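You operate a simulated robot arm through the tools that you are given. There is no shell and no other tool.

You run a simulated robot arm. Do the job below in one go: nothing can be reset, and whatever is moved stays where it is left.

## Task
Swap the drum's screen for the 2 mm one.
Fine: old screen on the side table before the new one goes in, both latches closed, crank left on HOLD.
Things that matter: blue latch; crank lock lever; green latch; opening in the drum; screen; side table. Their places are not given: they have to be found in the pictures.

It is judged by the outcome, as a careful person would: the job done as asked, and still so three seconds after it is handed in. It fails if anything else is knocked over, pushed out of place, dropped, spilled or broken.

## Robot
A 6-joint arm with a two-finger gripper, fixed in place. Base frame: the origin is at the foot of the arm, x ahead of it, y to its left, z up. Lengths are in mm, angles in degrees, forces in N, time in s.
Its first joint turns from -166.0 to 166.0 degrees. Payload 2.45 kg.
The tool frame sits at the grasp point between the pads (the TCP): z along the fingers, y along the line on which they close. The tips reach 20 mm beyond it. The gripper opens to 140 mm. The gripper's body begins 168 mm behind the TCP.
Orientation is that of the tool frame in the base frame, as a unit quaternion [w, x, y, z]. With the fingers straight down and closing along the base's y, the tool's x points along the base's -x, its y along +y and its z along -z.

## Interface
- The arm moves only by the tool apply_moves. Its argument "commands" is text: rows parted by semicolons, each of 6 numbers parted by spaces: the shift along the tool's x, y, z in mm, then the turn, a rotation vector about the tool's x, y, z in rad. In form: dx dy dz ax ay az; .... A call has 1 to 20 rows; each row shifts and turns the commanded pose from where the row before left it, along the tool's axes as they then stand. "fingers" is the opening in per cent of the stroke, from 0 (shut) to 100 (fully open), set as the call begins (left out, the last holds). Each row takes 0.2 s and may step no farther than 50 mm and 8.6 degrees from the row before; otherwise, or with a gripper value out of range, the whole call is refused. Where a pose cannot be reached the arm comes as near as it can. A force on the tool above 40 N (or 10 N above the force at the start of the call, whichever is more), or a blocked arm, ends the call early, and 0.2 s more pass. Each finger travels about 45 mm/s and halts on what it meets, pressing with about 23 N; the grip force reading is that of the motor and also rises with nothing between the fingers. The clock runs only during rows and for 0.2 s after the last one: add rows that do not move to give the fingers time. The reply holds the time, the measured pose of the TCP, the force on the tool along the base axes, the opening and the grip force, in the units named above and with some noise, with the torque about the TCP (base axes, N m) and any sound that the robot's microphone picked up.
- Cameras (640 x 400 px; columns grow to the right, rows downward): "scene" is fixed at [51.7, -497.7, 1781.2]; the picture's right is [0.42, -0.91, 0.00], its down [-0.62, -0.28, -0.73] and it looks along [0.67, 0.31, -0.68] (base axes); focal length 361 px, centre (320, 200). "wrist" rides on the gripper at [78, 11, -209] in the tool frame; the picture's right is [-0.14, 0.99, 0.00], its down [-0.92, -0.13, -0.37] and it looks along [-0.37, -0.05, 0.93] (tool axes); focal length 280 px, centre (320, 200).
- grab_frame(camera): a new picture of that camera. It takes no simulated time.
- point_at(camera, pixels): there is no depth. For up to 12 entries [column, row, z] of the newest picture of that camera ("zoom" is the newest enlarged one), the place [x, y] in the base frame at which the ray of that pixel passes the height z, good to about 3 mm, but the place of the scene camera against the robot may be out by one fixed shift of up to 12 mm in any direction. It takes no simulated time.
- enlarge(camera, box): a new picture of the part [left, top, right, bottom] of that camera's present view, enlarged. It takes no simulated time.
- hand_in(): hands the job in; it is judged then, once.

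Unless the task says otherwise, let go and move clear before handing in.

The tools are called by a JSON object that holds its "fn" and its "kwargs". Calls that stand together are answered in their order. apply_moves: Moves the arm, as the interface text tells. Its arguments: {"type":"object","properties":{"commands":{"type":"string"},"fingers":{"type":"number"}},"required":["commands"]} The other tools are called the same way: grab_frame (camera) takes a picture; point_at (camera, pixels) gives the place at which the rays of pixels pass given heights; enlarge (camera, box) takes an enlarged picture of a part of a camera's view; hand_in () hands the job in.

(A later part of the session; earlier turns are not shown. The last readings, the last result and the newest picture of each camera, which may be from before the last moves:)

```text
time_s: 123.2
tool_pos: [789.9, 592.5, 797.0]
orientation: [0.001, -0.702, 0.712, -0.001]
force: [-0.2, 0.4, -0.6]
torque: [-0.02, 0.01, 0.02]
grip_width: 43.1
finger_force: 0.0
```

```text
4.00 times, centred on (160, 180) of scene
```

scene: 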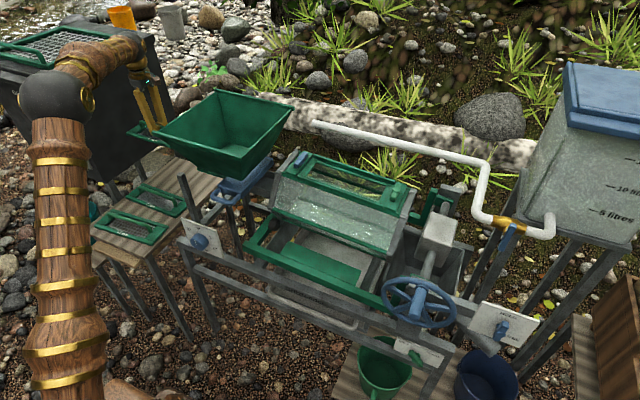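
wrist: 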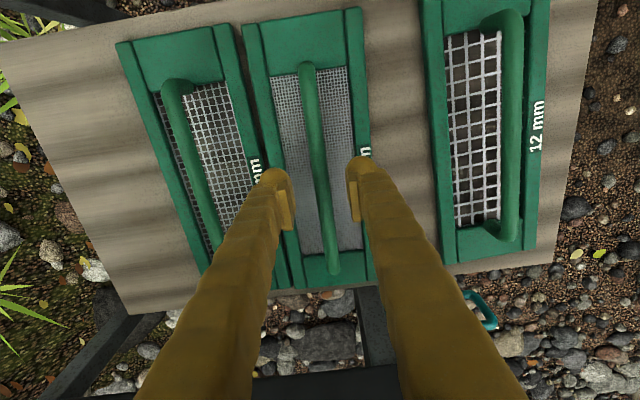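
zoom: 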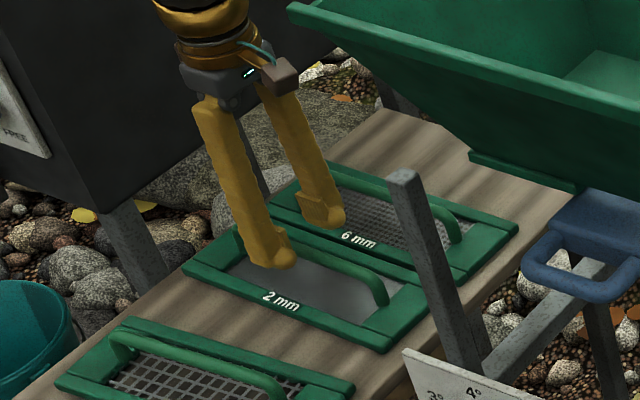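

Bar is centered (col ~320) and the along-handle centre is within ~1 mm. Descending to z≈760.

{"fn": "apply_moves", "kwargs": {"commands": "0 0 12 0 0 0; 0 0 12 0 0 0; 0 0 8 0 0 0; 0 0 4 0 0 0; 0 0 0 0 0 0; 0 0 0 0 0 0"}}

{"fn": "enlarge", "kwargs": {"camera": "wrist", "box": [250, 100, 410, 300]}}

{"fn": "enlarge", "kwargs": {"camera": "scene", "box": [120, 155, 190, 215]}}

```text
time_s: 124.6
tool_pos: [788.4, 591.3, 758.7]
orientation: [0.0, -0.702, 0.712, -0.001]
force: [-0.8, -0.4, -0.5]
torque: [-0.04, -0.03, -0.03]
grip_width: 43.3
finger_force: 0.1
```

```text
2.00 times, centred on (330, 200) of wrist
```

zoom: 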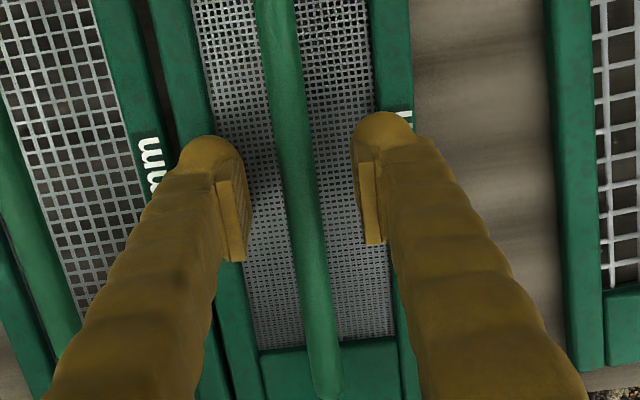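

```text
6.67 times, centred on (155, 185) of scene
```

zoom: 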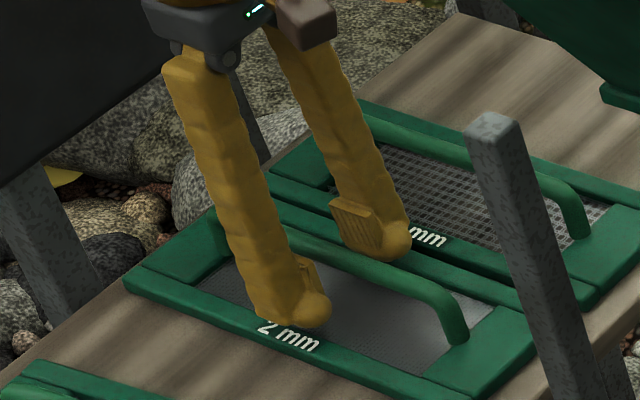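

No contact; pads are level with the bar. Closing on the 2 mm handle.

{"fn": "apply_moves", "kwargs": {"commands": "0 0 0 0 0 0; 0 0 0 0 0 0; 0 0 0 0 0 0; 0 0 0 0 0 0; 0 0 0 0 0 0; 0 0 0 0 0 0", "fingers": 0}}

{"fn": "enlarge", "kwargs": {"camera": "wrist", "box": [280, 150, 360, 240]}}

{"fn": "enlarge", "kwargs": {"camera": "scene", "box": [120, 155, 190, 215]}}

```text
time_s: 126.0
tool_pos: [788.7, 592.0, 760.2]
orientation: [0.002, -0.702, 0.713, -0.001]
force: [-0.6, 0.6, 0.2]
torque: [0.01, 0.02, -0.11]
grip_width: 8.5
finger_force: 22.5
```

```text
4.44 times, centred on (320, 195) of wrist
```

zoom: 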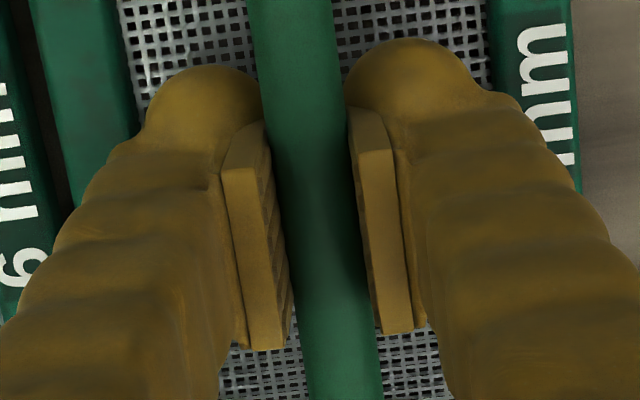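

```text
6.67 times, centred on (155, 185) of scene
```

zoom: 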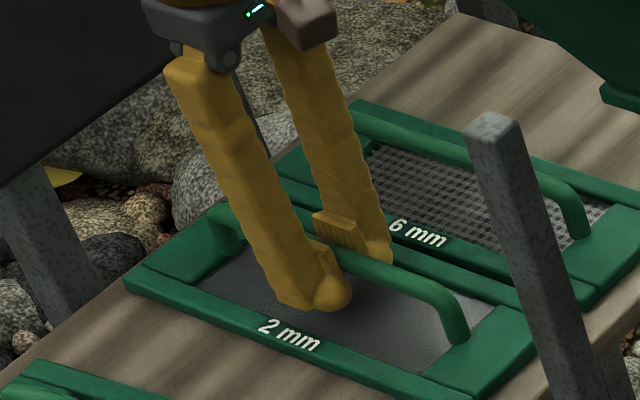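

Grip reads 8.5 mm; the earlier slip was at 9.2 and the secure hold at 8.1, so I'll regrip about 4 mm deeper to match the known-good hold.

{"fn": "apply_moves", "kwargs": {"commands": "0 0 0 0 0 0; 0 0 0 0 0 0; 0 0 0 0 0 0; 0 0 2 0 0 0; 0 0 2 0 0 0; 0 0 0 0 0 0; 0 0 0 0 0 0", "fingers": 29}}

{"fn": "apply_moves", "kwargs": {"commands": "0 0 0 0 0 0; 0 0 0 0 0 0; 0 0 0 0 0 0; 0 0 0 0 0 0; 0 0 0 0 0 0; 0 0 0 0 0 0", "fingers": 0}}

{"fn": "enlarge", "kwargs": {"camera": "scene", "box": [120, 155, 190, 215]}}

```text
time_s: 127.6
tool_pos: [790.4, 592.0, 755.7]
orientation: [0.001, -0.702, 0.712, 0.0]
force: [-0.7, 0.1, 0.2]
torque: [-0.01, -0.03, -0.01]
grip_width: 40.8
finger_force: 0.0
```

```text
time_s: 129.0
tool_pos: [791.4, 591.4, 756.9]
orientation: [0.001, -0.702, 0.713, -0.001]
force: [0.6, 0.2, -0.3]
torque: [-0.01, 0.01, -0.01]
grip_width: 8.4
finger_force: 23.2
```

```text
6.67 times, centred on (155, 185) of scene
```

zoom: 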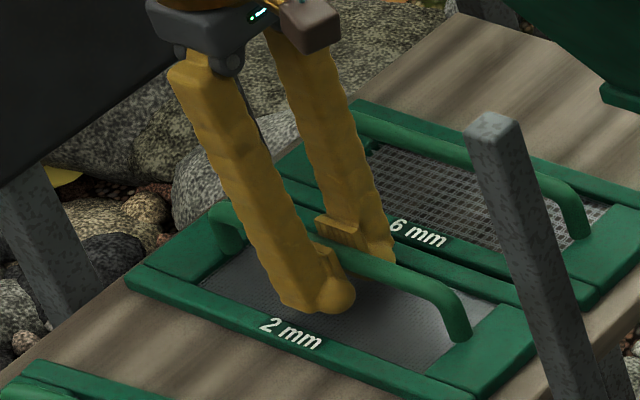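

Grip 8.4 mm. Lifting slowly to check the hold.

{"fn": "apply_moves", "kwargs": {"commands": "0 0 -1 0 0 0; 0 0 -1 0 0 0; 0 0 -1 0 0 0; 0 0 -2 0 0 0; 0 0 -2 0 0 0; 0 0 0 0 0 0; 0 0 0 0 0 0"}}

{"fn": "apply_moves", "kwargs": {"commands": "0 0 -2 0 0 0; 0 0 -3 0 0 0; 0 0 -4 0 0 0; 0 0 -4 0 0 0; 0 0 0 0 0 0; 0 0 0 0 0 0"}}

{"fn": "enlarge", "kwargs": {"camera": "scene", "box": [100, 140, 220, 220]}}

{"fn": "grab_frame", "kwargs": {"camera": "wrist"}}

```text
time_s: 130.6
tool_pos: [790.1, 592.3, 764.0]
orientation: [0.0, -0.702, 0.712, 0.0]
force: [-0.5, -0.1, -3.0]
torque: [-0.05, 0.0, -0.02]
grip_width: 8.3
finger_force: 23.1
```

```text
time_s: 132.0
tool_pos: [789.7, 592.9, 776.3]
orientation: [0.0, -0.702, 0.712, -0.001]
force: [0.4, 0.1, -3.0]
torque: [0.0, -0.02, 0.01]
grip_width: 8.4
finger_force: 22.7
```

```text
5.00 times, centred on (160, 180) of scene
```

zoom: 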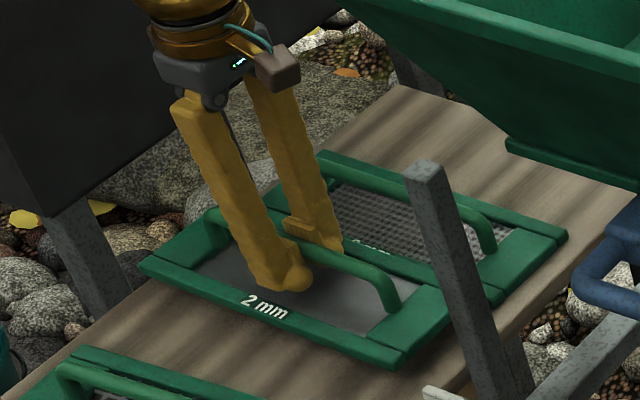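

```text
taken
```

wrist: 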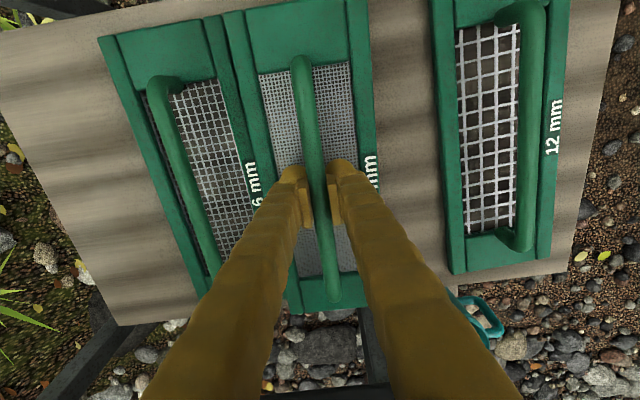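

The 2 mm screen is held (-3.0 N, 8.4 mm). I'll record its in-hand position to compare with the old one, and keep lifting gently.

{"fn": "enlarge", "kwargs": {"camera": "wrist", "box": [220, 0, 400, 112]}}

{"fn": "enlarge", "kwargs": {"camera": "wrist", "box": [250, 220, 410, 345]}}

{"fn": "apply_moves", "kwargs": {"commands": "0 0 -5 0 0 0; 0 0 -8 0 0 0; 0 0 -12 0 0 0; 0 0 -15 0 0 0; 0 0 -20 0 0 0; 0 0 -20 0 0 0; 0 0 -20 0 0 0; 0 0 -20 0 0 0; 0 0 -20 0 0 0; 0 0 -20 0 0 0; 0 0 -20 0 0 0; 0 0 -20 0 0 0; 0 0 -20 0 0 0; 0 0 -10 0 0 0; 0 0 0 0 0 0"}}

{"fn": "grab_frame", "kwargs": {"camera": "wrist"}}

{"fn": "grab_frame", "kwargs": {"camera": "scene"}}

```text
3.56 times, centred on (310, 56) of wrist
```

zoom: 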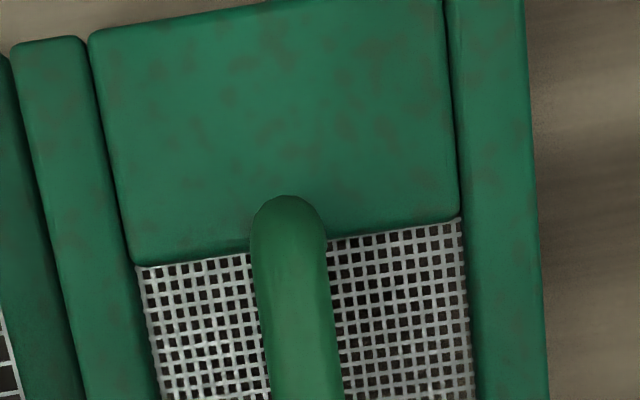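

```text
3.20 times, centred on (330, 282) of wrist
```

zoom: 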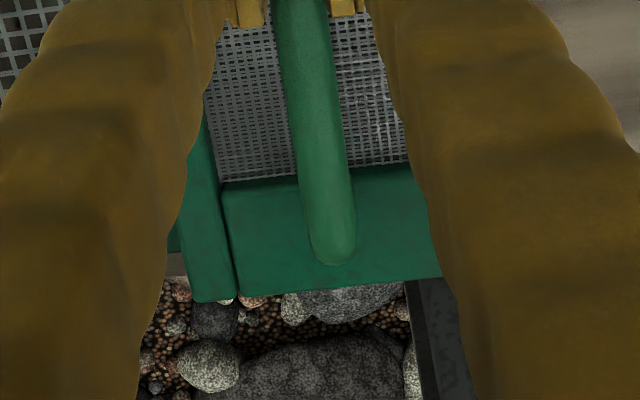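

```text
time_s: 135.2
tool_pos: [791.6, 591.4, 1008.5]
orientation: [0.001, -0.702, 0.713, 0.0]
force: [0.4, -1.4, -3.7]
torque: [0.01, 0.0, 0.0]
grip_width: 8.3
finger_force: 23.0
```

```text
taken
```

wrist: 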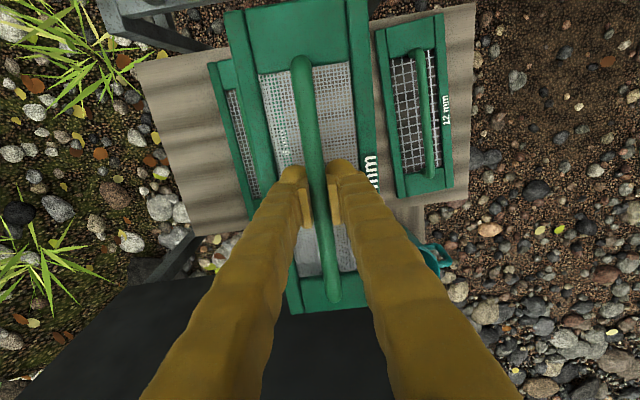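

```text
taken
```

scene: 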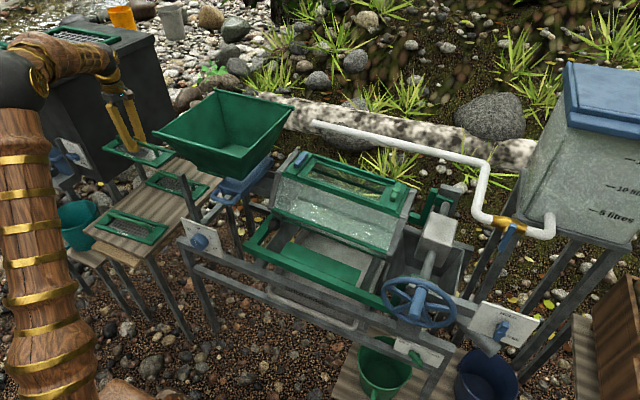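

Comparing in-hand views, the new screen sits 1.6 mm more toward +y and about 3 mm lower in the gripper than the old one — I'll allow for that at insertion. Now carrying it up and back over to the drum.

{"fn": "apply_moves", "kwargs": {"commands": "0 0 -10 0 0 -0.019; 0 6 -25 0 0 0; 0 7 -34 0 0 0; 0 7 -34 0 0 0; 0 7 -34 0 0 0; 0 7 -34 0 0 0; 0 7 -34 0 0 0; 0 7 -34 0 0 0; 0 7 -34 0 0 0; 0 7 -34 0 0 0; 0 4 -25 0 0 0; 0 0 -10 0 0 0; 0 0 0 0 0 0; 0 0 0 0 0 0"}}

{"fn": "grab_frame", "kwargs": {"camera": "wrist"}}

```text
time_s: 138.2
tool_pos: [723.1, 592.9, 1350.8]
orientation: [-0.001, 0.708, -0.707, 0.0]
force: [-0.2, -0.7, -2.6]
torque: [-0.05, -0.01, -0.02]
grip_width: 8.4
finger_force: 23.0
```

```text
taken
```

wrist: 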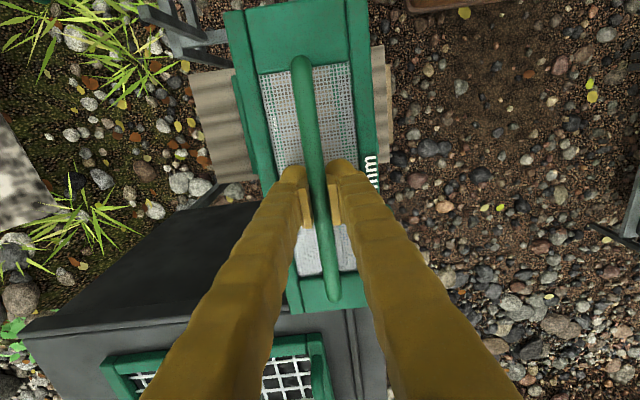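

Grip steady at 8.4 mm. Traversing at z≈1350 back to above the drum.

{"fn": "apply_moves", "kwargs": {"commands": "15 -3 0 0 0 0; 30 -6 0 0 0 0; 42 -8 0 0 0 0; 44 -8 0 0 0 0; 44 -8 0 0 0 0; 44 -8 0 0 0 0; 44 -8 0 0 0 0; 44 -8 0 0 0 0; 44 -8 0 0 0 0; 44 -8 0 0 0 0; 44 -8 0 0 0 0; 44 -8 0 0 0 0; 44 -8 0 0 0 0; 44 -8 0 0 0 0; 44 -8 0 0 0 0; 44 -8 0 0 0 0; 44 -8 0 0 0 0; 42 -8 0 0 0 0; 30 -6 0 0 0 0; 0 0 0 0 0 0"}}

{"fn": "grab_frame", "kwargs": {"camera": "wrist"}}

{"fn": "grab_frame", "kwargs": {"camera": "scene"}}

```text
time_s: 142.4
tool_pos: [869.6, -183.9, 1349.0]
orientation: [-0.001, 0.707, -0.707, 0.001]
force: [-0.5, -0.7, -3.2]
torque: [-0.01, -0.04, 0.0]
grip_width: 8.3
finger_force: 23.3
```

```text
taken
```

wrist: 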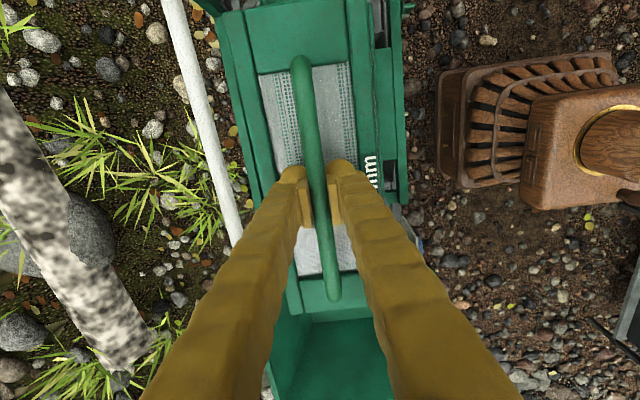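

```text
taken
```

scene: 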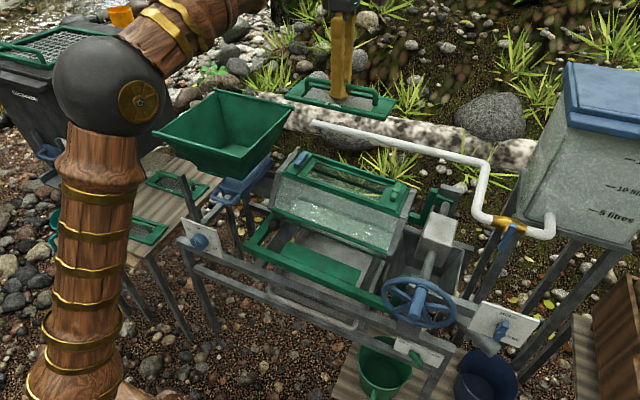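

Screen is above the drum. I'll shift to y≈-226, descend to z≈1185 and tilt 3.8° to match the seat, then inspect.

{"fn": "apply_moves", "kwargs": {"commands": "21 -0.8 0 0 0 0; 21.5 -0.8 10 0 0 0; 0 0 25 0 0 0; 0 0 25 0 0 0; 0 0 25 0 0 0; 0 0 25 0 0 0; 0 0 25 0 0 0; 0 0 20 0 0 0; 0 0 9 0 0 0; 0 0 0 0 -0.022 0; 0 0 0 0 -0.023 0; 0 0 0 0 -0.022 0; 0 0 0 0 0 0; 0 0 0 0 0 0"}}

{"fn": "grab_frame", "kwargs": {"camera": "wrist"}}

{"fn": "enlarge", "kwargs": {"camera": "scene", "box": [260, 100, 440, 240]}}

```text
time_s: 145.4
tool_pos: [870.7, -224.7, 1185.3]
orientation: [-0.025, 0.708, -0.705, -0.023]
force: [0.3, -0.5, -2.9]
torque: [0.02, -0.01, -0.01]
grip_width: 8.3
finger_force: 23.2
```

```text
taken
```

wrist: 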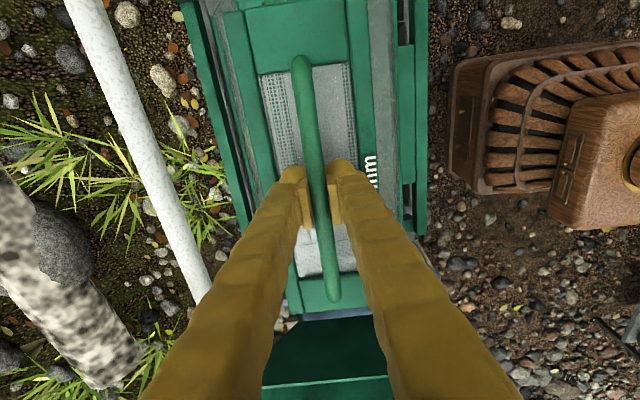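

```text
2.86 times, centred on (350, 170) of scene
```

zoom: 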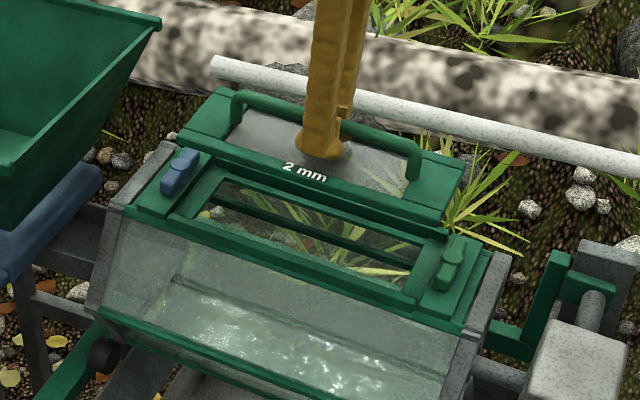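

Lined up over the opening. I'll apply a small 1.5 mm correction and descend to about 30 mm above the seat.

{"fn": "apply_moves", "kwargs": {"commands": "1.5 -0.5 15 0 0 0; 0 0 20 0 0 0; 0 0 20 0 0 0; 0 0 12 0 0 0; 0 0 0 0 0 0; 0 0 0 0 0 0"}}

{"fn": "apply_moves", "kwargs": {"commands": "0 0 0 0 0 0; 0 0 0 0 0 0"}}

{"fn": "grab_frame", "kwargs": {"camera": "wrist"}}

{"fn": "enlarge", "kwargs": {"camera": "scene", "box": [270, 130, 430, 240]}}

```text
time_s: 146.8
tool_pos: [871.5, -222.9, 1118.1]
orientation: [-0.024, 0.708, -0.706, -0.023]
force: [-0.1, 0.0, -3.3]
torque: [-0.01, 0.0, -0.01]
grip_width: 8.0
finger_force: 22.8
```

```text
time_s: 147.4
tool_pos: [871.5, -223.2, 1118.3]
orientation: [-0.024, 0.708, -0.706, -0.022]
force: [-0.1, 0.2, -2.7]
torque: [0.04, -0.03, 0.01]
grip_width: 8.4
finger_force: 23.0
```

```text
taken
```

wrist: 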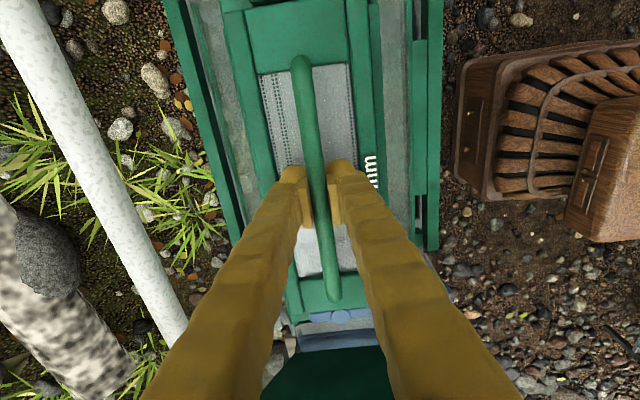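

```text
3.64 times, centred on (350, 185) of scene
```

zoom: 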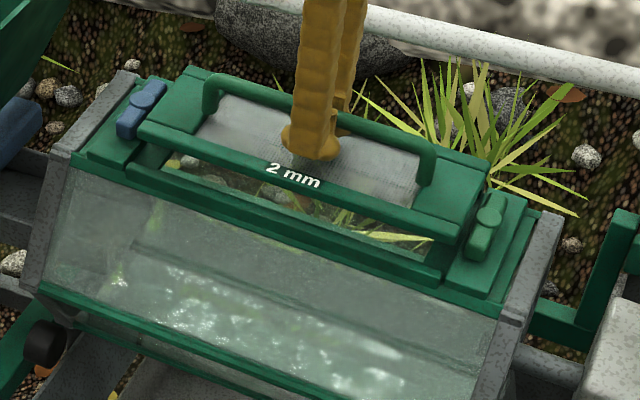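

Measured (871.5,-223.1,1118): about 1 mm from the planned line. Let me zoom on both ends of the screen versus the opening.

{"fn": "enlarge", "kwargs": {"camera": "wrist", "box": [190, 0, 450, 100]}}

{"fn": "enlarge", "kwargs": {"camera": "wrist", "box": [250, 240, 410, 340]}}

{"fn": "enlarge", "kwargs": {"camera": "scene", "box": [370, 160, 420, 220]}}

{"fn": "enlarge", "kwargs": {"camera": "scene", "box": [280, 140, 330, 190]}}

```text
2.46 times, centred on (320, 50) of wrist
```

zoom: 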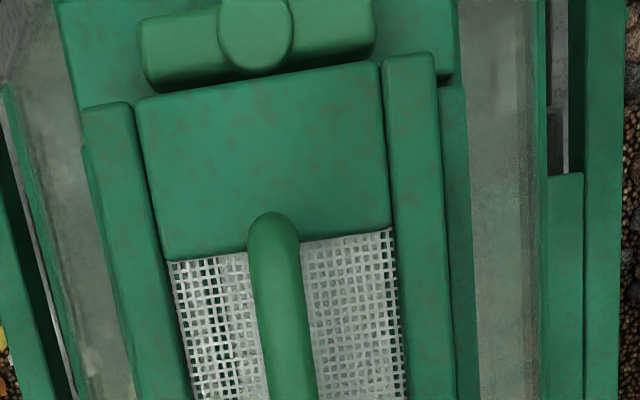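

```text
4.00 times, centred on (330, 290) of wrist
```

zoom: 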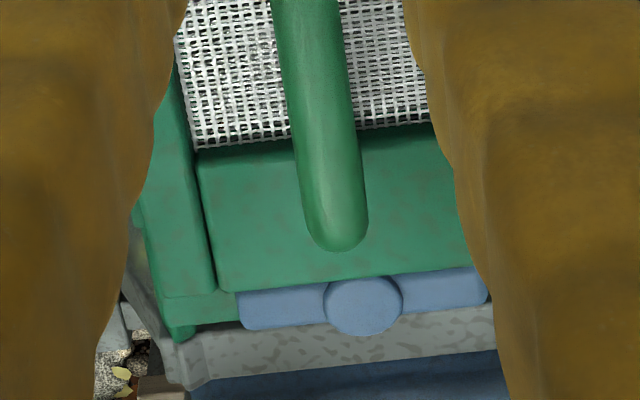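

```text
6.67 times, centred on (395, 190) of scene
```

zoom: 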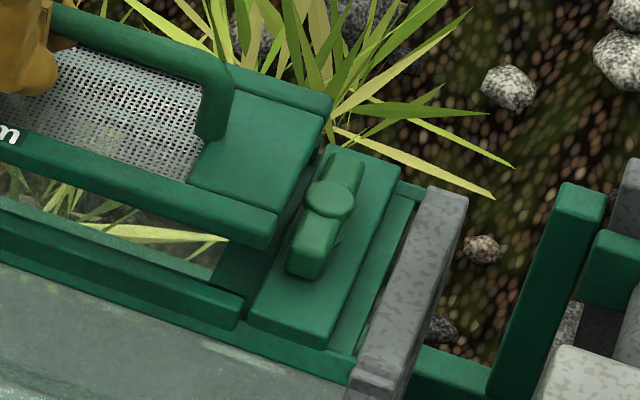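

```text
8.00 times, centred on (305, 165) of scene
```

zoom: 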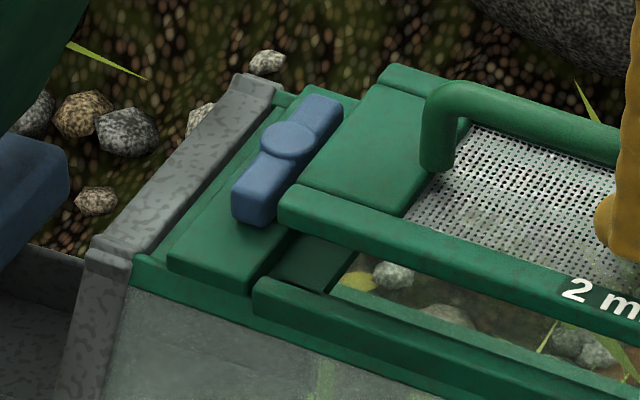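

Descending to about 11 mm above the seat, where I have a matching reference picture from when the old screen was lifted.

{"fn": "apply_moves", "kwargs": {"commands": "-0.8 0 8 0 0 0; 0 0 8 0 0 0; 0 0 5.5 0 0 0; 0 0 0 0 0 0; 0 0 0 0 0 0"}}

{"fn": "enlarge", "kwargs": {"camera": "wrist", "box": [200, 20, 440, 320]}}

{"fn": "enlarge", "kwargs": {"camera": "scene", "box": [270, 140, 430, 240]}}

{"fn": "enlarge", "kwargs": {"camera": "wrist", "box": [190, 0, 450, 100]}}

{"fn": "enlarge", "kwargs": {"camera": "wrist", "box": [250, 240, 410, 340]}}

```text
time_s: 148.6
tool_pos: [871.6, -219.5, 1097.6]
orientation: [-0.024, 0.708, -0.706, -0.022]
force: [-0.6, -0.3, -3.1]
torque: [-0.04, 0.03, -0.05]
grip_width: 8.3
finger_force: 22.9
```

```text
1.33 times, centred on (320, 170) of wrist
```

zoom: 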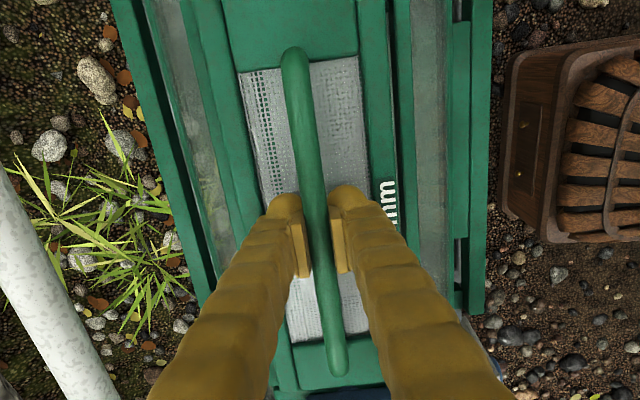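

```text
4.00 times, centred on (350, 190) of scene
```

zoom: 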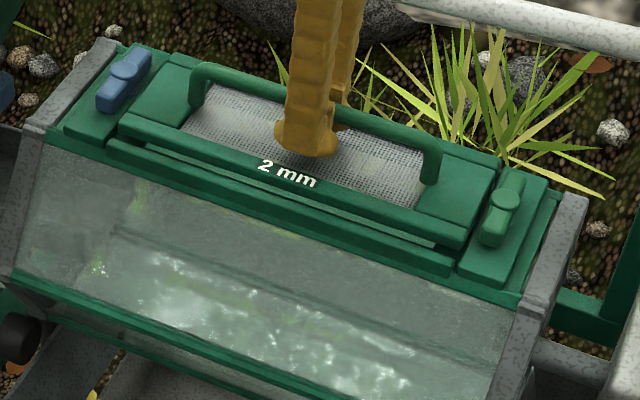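

```text
2.46 times, centred on (320, 50) of wrist
```

zoom: 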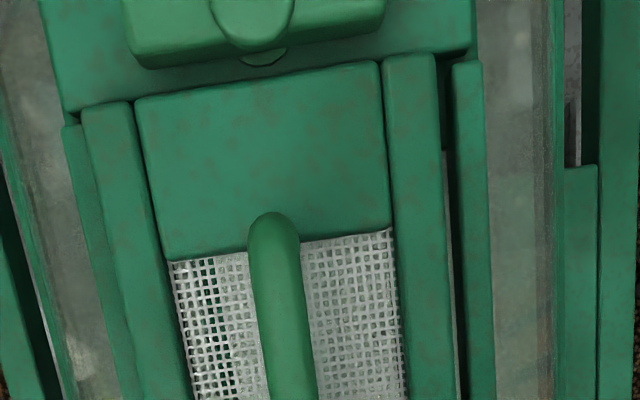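

```text
4.00 times, centred on (330, 290) of wrist
```

zoom: 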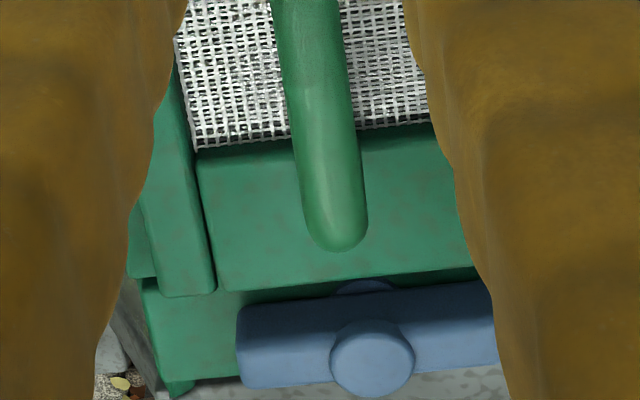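

The scene view is virtually identical to the old screen's reference (rail ends at zoom (122,120) and (465,236)). Lowering in small steps, watching for contact.

{"fn": "apply_moves", "kwargs": {"commands": "0.5 0 2 0 0 0; 0 0 2 0 0 0; 0 0 2 0 0 0; 0 0 0 0 0 0; 0 0 0 0 0 0"}}

{"fn": "enlarge", "kwargs": {"camera": "wrist", "box": [190, 0, 450, 100]}}

{"fn": "enlarge", "kwargs": {"camera": "scene", "box": [270, 140, 430, 240]}}

```text
time_s: 149.8
tool_pos: [870.9, -220.3, 1091.0]
orientation: [-0.025, 0.708, -0.706, -0.022]
force: [0.2, 0.8, -3.2]
torque: [-0.02, -0.01, 0.0]
grip_width: 8.4
finger_force: 22.9
```

```text
2.46 times, centred on (320, 50) of wrist
```

zoom: 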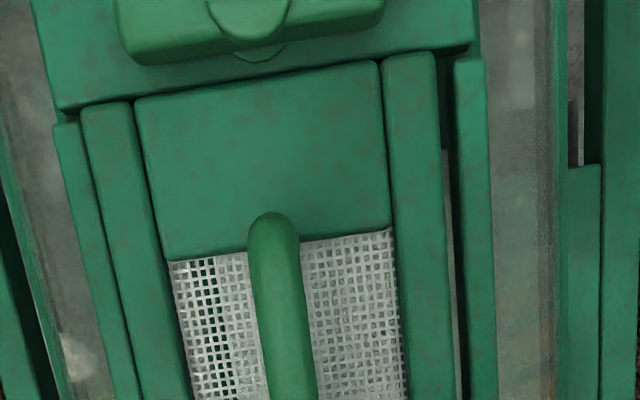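

```text
4.00 times, centred on (350, 190) of scene
```

zoom: 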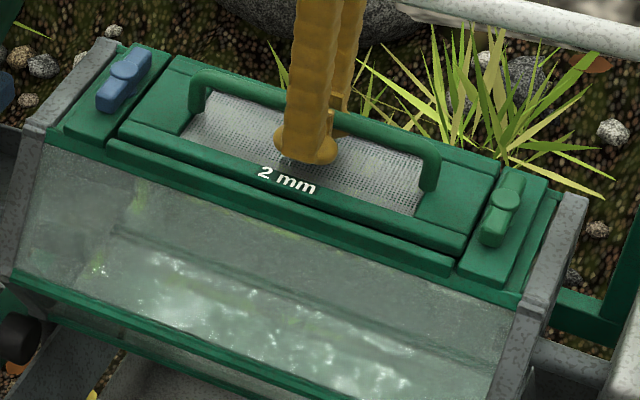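

No contact yet. The right-hand (−x) gap at the near end looks wider than the left; I'll zoom closer on both sides to check centering.

{"fn": "enlarge", "kwargs": {"camera": "wrist", "box": [200, 30, 280, 80]}}

{"fn": "enlarge", "kwargs": {"camera": "wrist", "box": [350, 30, 430, 80]}}

{"fn": "enlarge", "kwargs": {"camera": "wrist", "box": [270, 280, 330, 340]}}

{"fn": "enlarge", "kwargs": {"camera": "scene", "box": [280, 150, 340, 200]}}

{"fn": "enlarge", "kwargs": {"camera": "scene", "box": [360, 170, 420, 220]}}

```text
8.00 times, centred on (240, 55) of wrist
```

zoom: 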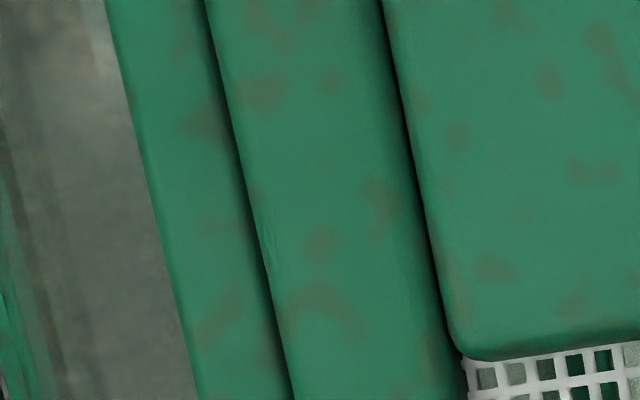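

```text
8.00 times, centred on (390, 55) of wrist
```

zoom: 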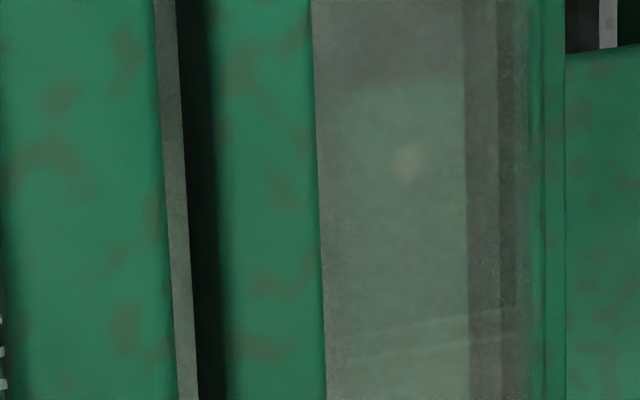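

```text
6.67 times, centred on (300, 310) of wrist
```

zoom: 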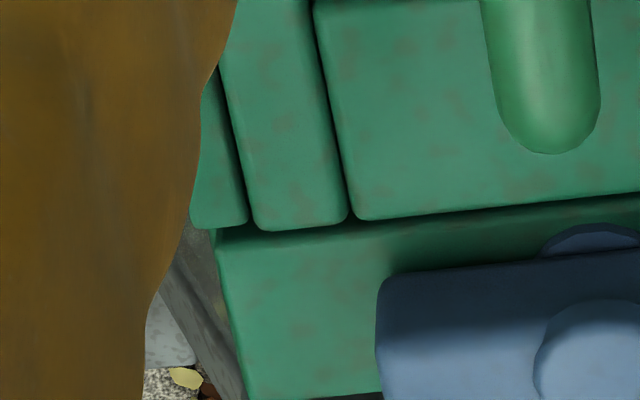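

```text
8.00 times, centred on (310, 175) of scene
```

zoom: 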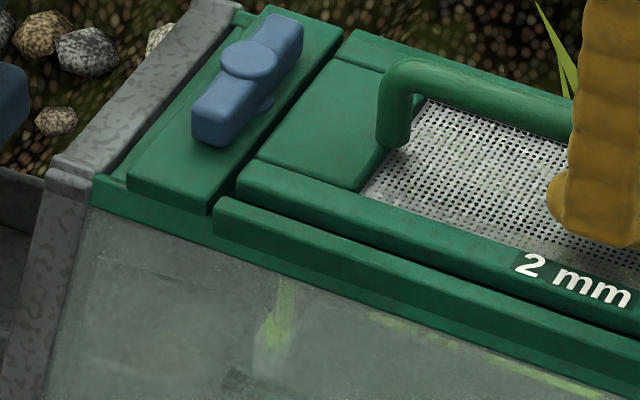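

```text
8.00 times, centred on (390, 195) of scene
```

zoom: 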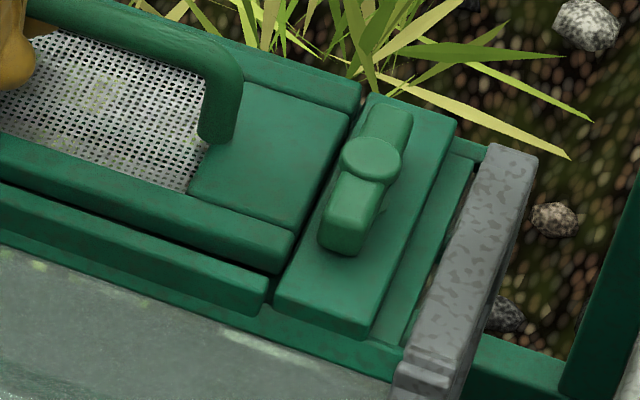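

The gaps along y look balanced, but in x the left gap (~2 mm) is tighter than the right (~5 mm). I'll shift 1.2 mm toward -x and keep lowering.

{"fn": "apply_moves", "kwargs": {"commands": "0 1.2 0 0 0 0; 0 0 1.5 0 0 0; 0 0 1.5 0 0 0; 0 0 0 0 0 0; 0 0 0 0 0 0"}}

{"fn": "apply_moves", "kwargs": {"commands": "0 0 1 0 0 0; 0 0 1 0 0 0; 0 0 0 0 0 0; 0 0 0 0 0 0"}}

{"fn": "enlarge", "kwargs": {"camera": "wrist", "box": [190, 0, 450, 100]}}

{"fn": "enlarge", "kwargs": {"camera": "scene", "box": [270, 140, 430, 240]}}

```text
time_s: 151.0
tool_pos: [870.2, -219.4, 1087.3]
orientation: [-0.024, 0.708, -0.706, -0.022]
force: [0.3, 1.3, -3.7]
torque: [-0.04, 0.01, 0.04]
grip_width: 8.0
finger_force: 21.9
```

```text
time_s: 152.0
tool_pos: [870.8, -219.3, 1086.8]
orientation: [-0.024, 0.708, -0.706, -0.023]
force: [0.7, 0.4, -2.0]
torque: [-0.02, -0.02, -0.02]
grip_width: 8.5
finger_force: 23.2
```

```text
2.46 times, centred on (320, 50) of wrist
```

zoom: 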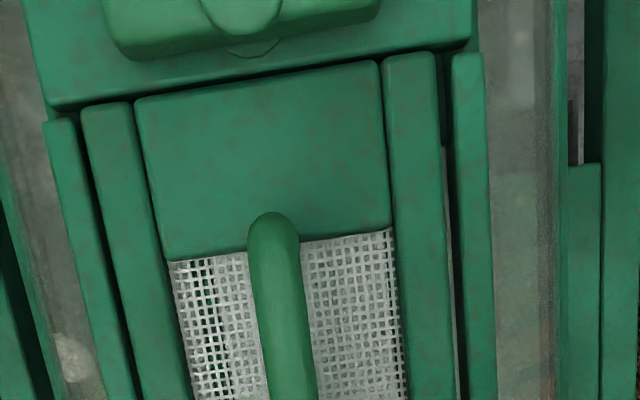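

```text
4.00 times, centred on (350, 190) of scene
```

zoom: 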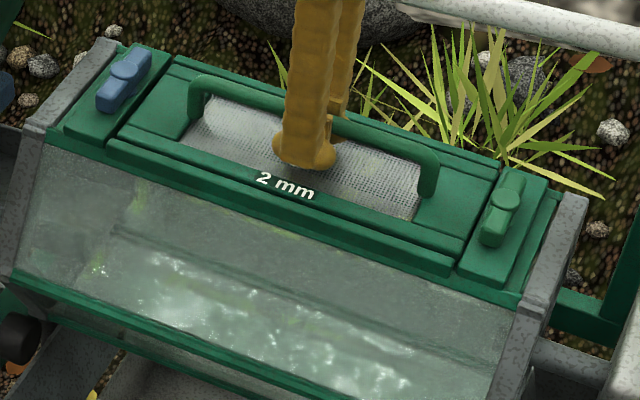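

Gaps are now balanced on both sides; the screen is nearly down. Continuing in 1 mm steps until contact.

{"fn": "apply_moves", "kwargs": {"commands": "0 0 0.8 0 0 0; 0 0 0.8 0 0 0; 0 0 0 0 0 0; 0 0 0 0 0 0"}}

{"fn": "apply_moves", "kwargs": {"commands": "0 0 0.8 0 0 0; 0 0 0 0 0 0; 0 0 0 0 0 0"}}

{"fn": "enlarge", "kwargs": {"camera": "scene", "box": [270, 140, 430, 240]}}

```text
time_s: 153.0
tool_pos: [871.1, -219.7, 1085.6]
orientation: [-0.024, 0.708, -0.706, -0.023]
force: [-1.0, -5.2, 13.6]
torque: [0.0, -0.02, 0.03]
grip_width: 8.5
finger_force: 22.6
```

```text
time_s: 153.8
tool_pos: [870.0, -218.7, 1082.4]
orientation: [-0.024, 0.708, -0.705, -0.023]
force: [-0.1, -3.1, 24.2]
torque: [0.0, -0.01, 0.04]
grip_width: 8.2
finger_force: 23.0
```

```text
4.00 times, centred on (350, 190) of scene
```

zoom: 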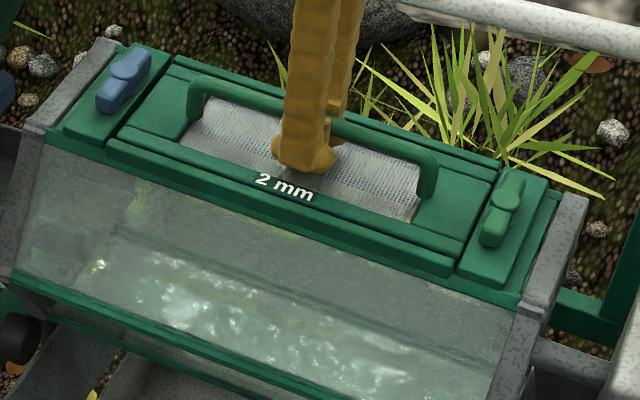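

Contact at the predicted height with no tilting torque: the 2 mm screen is seated flat, its label at the same pixel as the old one's. Easing pressure, releasing, and lifting away.

{"fn": "apply_moves", "kwargs": {"commands": "0 0 -0.8 0 0 0; 0 0 0 0 0 0; 0 0 0 0 0 0; 0 0 0 0 0 0", "fingers": 30}}

{"fn": "apply_moves", "kwargs": {"commands": "0 0 -5 0 0 0; 0 0 -12 0 0 0; 0 0 -25 0 0 0; 0 0 -35 0 0 0; 0 0 -35 0 0 0; 0 0 0 0 0 0; 0 0 0 0 0 0"}}

{"fn": "grab_frame", "kwargs": {"camera": "wrist"}}

{"fn": "enlarge", "kwargs": {"camera": "wrist", "box": [220, 20, 420, 270]}}

{"fn": "enlarge", "kwargs": {"camera": "scene", "box": [270, 140, 430, 240]}}

```text
time_s: 154.8
tool_pos: [869.5, -219.7, 1084.1]
orientation: [-0.024, 0.708, -0.706, -0.022]
force: [-0.8, -0.8, -0.7]
torque: [0.0, -0.01, 0.01]
grip_width: 41.9
finger_force: 0.0
```

```text
time_s: 156.4
tool_pos: [870.0, -225.4, 1194.7]
orientation: [-0.024, 0.708, -0.705, -0.024]
force: [-0.3, 0.9, -1.3]
torque: [0.0, -0.01, 0.02]
grip_width: 41.7
finger_force: 0.0
```

```text
taken
```

wrist: 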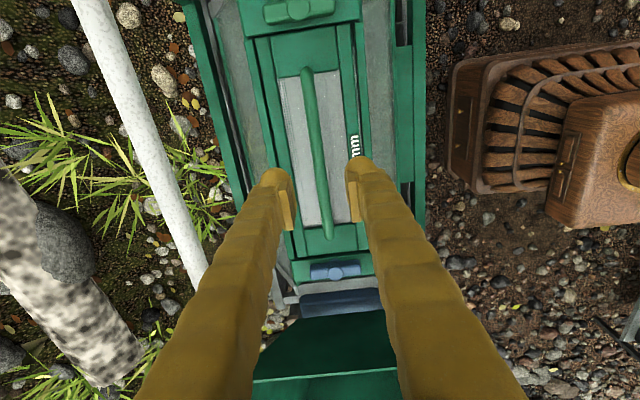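

```text
1.60 times, centred on (320, 145) of wrist
```

zoom: 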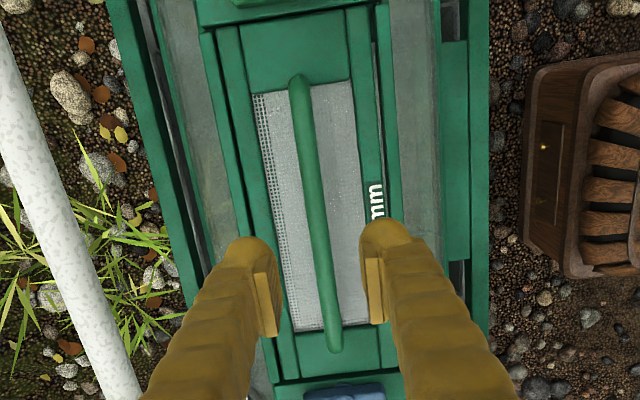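

```text
4.00 times, centred on (350, 190) of scene
```

zoom: 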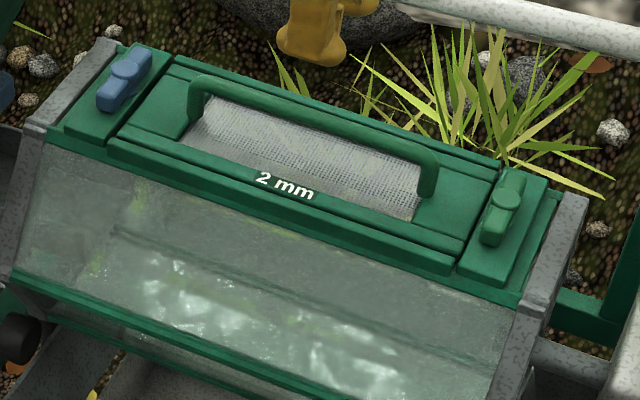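

The 2 mm screen sits exactly where the old one did. Now to close the green latch: yaw to 0° and move above it.

{"fn": "apply_moves", "kwargs": {"commands": "0 0 0 0 0 0.1428; 0 0 0 0 0 0.1428; 0 0 0 0 0 0.1428; 0 0 0 0 0 0.1428; 0 0 0 0 0 0.1428; 0 0 0 0 0 0.1428; 0 0 0 0 0 0.1428; 0 0 0 0 0 0.1428; 0 0 0 0 0 0.1428; 0 0 0 0 0 0.1428; 0 0 0 0 0 0.1428; 0 -38 0 0 0 0; 0 -39 0 0 0 0; 0 -39 0 0 0 0; 0 -39 0 0 0 0; 0 0 0 0 0 0; 0 0 0 0 0 0", "fingers": 32}}

{"fn": "grab_frame", "kwargs": {"camera": "wrist"}}

{"fn": "enlarge", "kwargs": {"camera": "wrist", "box": [240, 100, 400, 200]}}

```text
time_s: 160.0
tool_pos: [869.3, -381.1, 1186.4]
orientation: [0.001, -0.002, 0.999, 0.033]
force: [0.1, 0.3, -0.2]
torque: [-0.03, -0.01, 0.03]
grip_width: 44.6
finger_force: 0.0
```

```text
taken
```

wrist: 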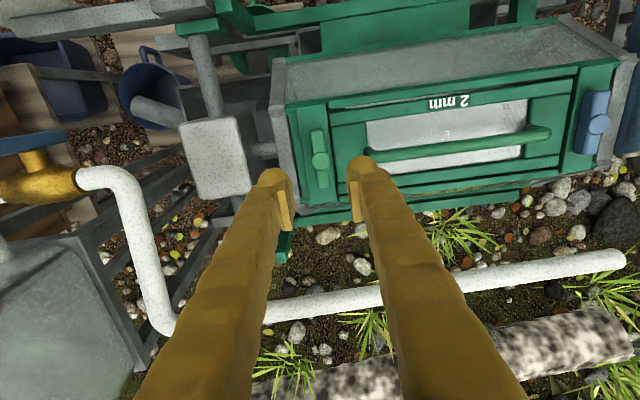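

```text
4.00 times, centred on (320, 150) of wrist
```

zoom: 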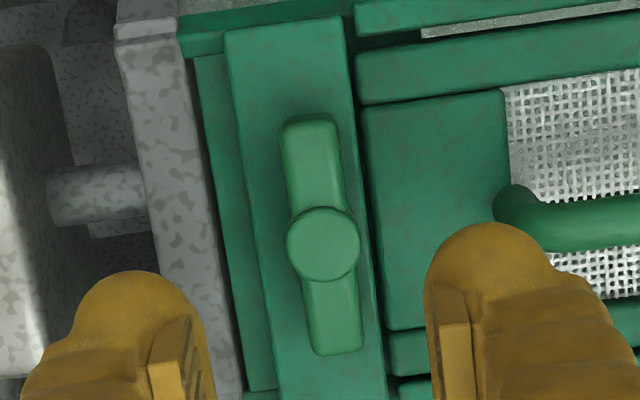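

Boss at px (320.8,161): nearly on axis. Shift 2.8 mm in x and descend 80 mm.

{"fn": "apply_moves", "kwargs": {"commands": "-2.8 0.5 20 0 0 0; 0 0 25 0 0 0; 0 0 20 0 0 0; 0 0 15 0 0 0; 0 0 0 0 0 0; 0 0 0 0 0 0"}}

{"fn": "enlarge", "kwargs": {"camera": "wrist", "box": [240, 115, 400, 215]}}

{"fn": "enlarge", "kwargs": {"camera": "scene", "box": [350, 130, 450, 220]}}

```text
time_s: 161.4
tool_pos: [874.5, -375.1, 1104.9]
orientation: [0.001, -0.002, 0.999, 0.033]
force: [0.6, -0.4, -0.1]
torque: [-0.01, -0.03, 0.01]
grip_width: 45.0
finger_force: 0.1
```

```text
4.00 times, centred on (320, 165) of wrist
```

zoom: 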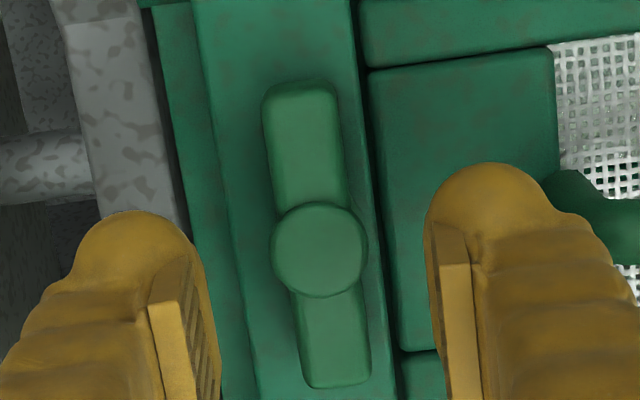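

```text
4.44 times, centred on (400, 175) of scene
```

zoom: 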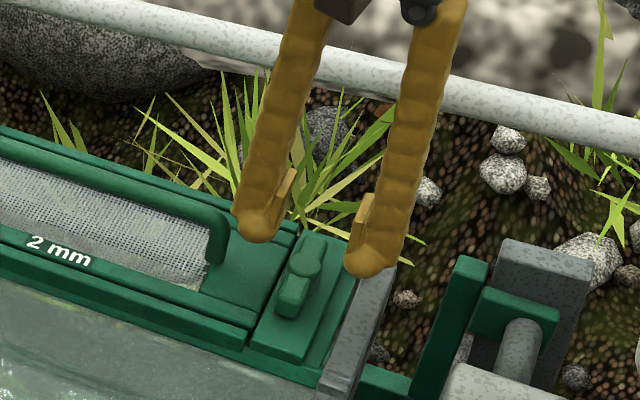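

Boss at px (320,177.5), 2.4 mm off in x. I'll correct, narrow the opening to ~31 mm so the outer finger clears the end plate, and descend 20 mm.

{"fn": "apply_moves", "kwargs": {"commands": "2.4 0.3 0 0 0 0; 0 0 8 0 0 0; 0 0 7 0 0 0; 0 0 5 0 0 0; 0 0 0 0 0 0; 0 0 0 0 0 0", "fingers": 22}}

{"fn": "enlarge", "kwargs": {"camera": "wrist", "box": [240, 115, 400, 215]}}

{"fn": "enlarge", "kwargs": {"camera": "scene", "box": [370, 150, 430, 210]}}

```text
time_s: 162.8
tool_pos: [870.0, -374.3, 1085.4]
orientation: [0.001, -0.001, 0.999, 0.033]
force: [0.9, -0.7, -1.1]
torque: [0.0, 0.04, -0.01]
grip_width: 30.9
finger_force: 0.1
```

```text
4.00 times, centred on (320, 165) of wrist
```

zoom: 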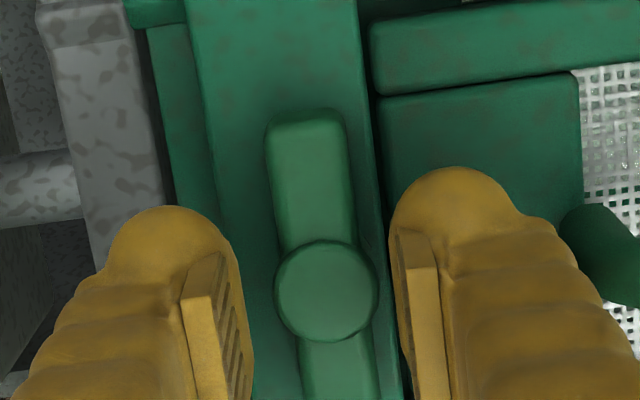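

```text
6.67 times, centred on (400, 180) of scene
```

zoom: 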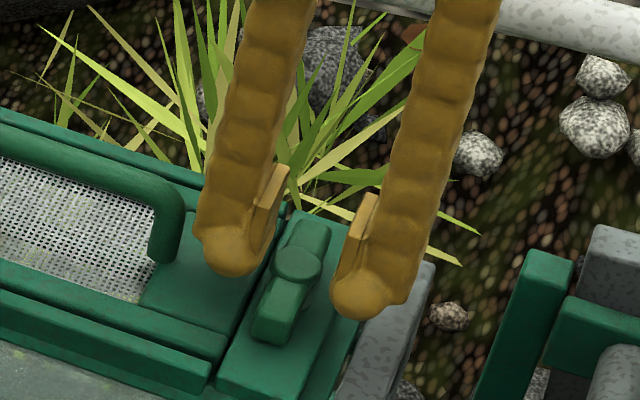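

{"fn": "apply_moves", "kwargs": {"commands": "-0.5 1.2 3 0 0 0; 0 0 4 0 0 0; 0 0 2.5 0 0 0; 0 0 0 0 0 0; 0 0 0 0 0 0"}}

{"fn": "enlarge", "kwargs": {"camera": "wrist", "box": [240, 115, 400, 215]}}

{"fn": "enlarge", "kwargs": {"camera": "scene", "box": [370, 150, 430, 210]}}

```text
time_s: 164.0
tool_pos: [871.4, -372.5, 1076.8]
orientation: [0.001, -0.002, 0.999, 0.033]
force: [0.7, -0.9, -0.2]
torque: [-0.03, 0.02, 0.0]
grip_width: 30.8
finger_force: 0.0
```

```text
4.00 times, centred on (320, 165) of wrist
```

zoom: 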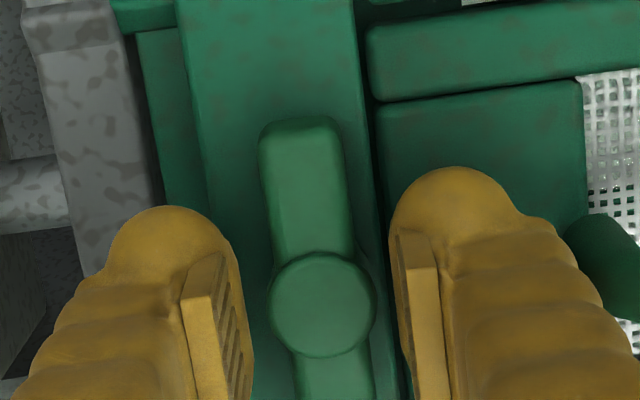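

```text
6.67 times, centred on (400, 180) of scene
```

zoom: 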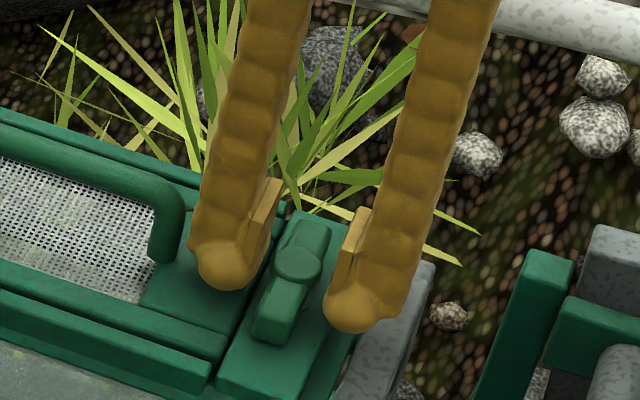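

Well aligned (boss 320.5,191.3). Lower 2.5 mm and close on the bar.

{"fn": "apply_moves", "kwargs": {"commands": "0 0.3 1.5 0 0 0; 0 0 1 0 0 0; 0 0 0 0 0 0; 0 0 0 0 0 0"}}

{"fn": "apply_moves", "kwargs": {"commands": "0 0 0 0 0 0; 0 0 0 0 0 0; 0 0 0 0 0 0; 0 0 0 0 0 0", "fingers": 0}}

{"fn": "enlarge", "kwargs": {"camera": "wrist", "box": [240, 115, 400, 215]}}

```text
time_s: 165.0
tool_pos: [870.5, -371.3, 1074.5]
orientation: [0.0, -0.002, 0.999, 0.033]
force: [-0.2, -0.4, -0.3]
torque: [0.02, -0.02, 0.01]
grip_width: 30.8
finger_force: 0.0
```

```text
time_s: 166.0
tool_pos: [869.3, -371.7, 1072.8]
orientation: [0.0, -0.003, 0.999, 0.033]
force: [1.7, -12.2, -2.6]
torque: [-0.08, -0.14, 0.01]
grip_width: 16.1
finger_force: 41.7
```

```text
4.00 times, centred on (320, 165) of wrist
```

zoom: 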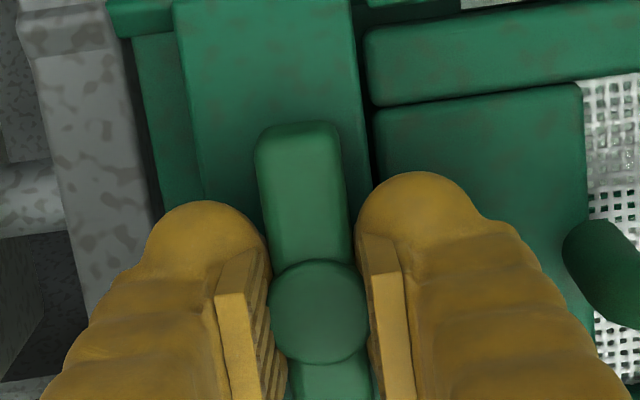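

Gripped. Relieving the -12 N side load and turning the green latch back (counter-direction) in small steps.

{"fn": "apply_moves", "kwargs": {"commands": "0 -0.4 0 0 0 0; 0 0 0 0 0 -0.06; 0 0 0 0 0 -0.06; 0 0 0 0 0 -0.06; 0 0 0 0 0 -0.06; 0 0 0 0 0 0"}}

```text
time_s: 167.4
tool_pos: [871.4, -372.3, 1074.0]
orientation: [0.005, -0.121, 0.992, 0.033]
force: [-0.7, -13.6, -11.8]
torque: [-0.16, 0.06, -0.03]
grip_width: 16.2
finger_force: 41.7
```

{"fn": "apply_moves", "kwargs": {"commands": "0.1 -0.4 0.3 0 0 0; 0 0 0 0 0 -0.06; 0 0 0 0 0 -0.06; 0 0 0 0 0 -0.06; 0 0 0 0 0 -0.06; 0 0 0 0 0 0"}}

```text
time_s: 168.8
tool_pos: [871.2, -371.6, 1074.5]
orientation: [0.008, -0.239, 0.97, 0.032]
force: [-7.0, 0.0, -3.3]
torque: [-0.3, 0.8, 0.05]
grip_width: 16.2
finger_force: 41.9
```

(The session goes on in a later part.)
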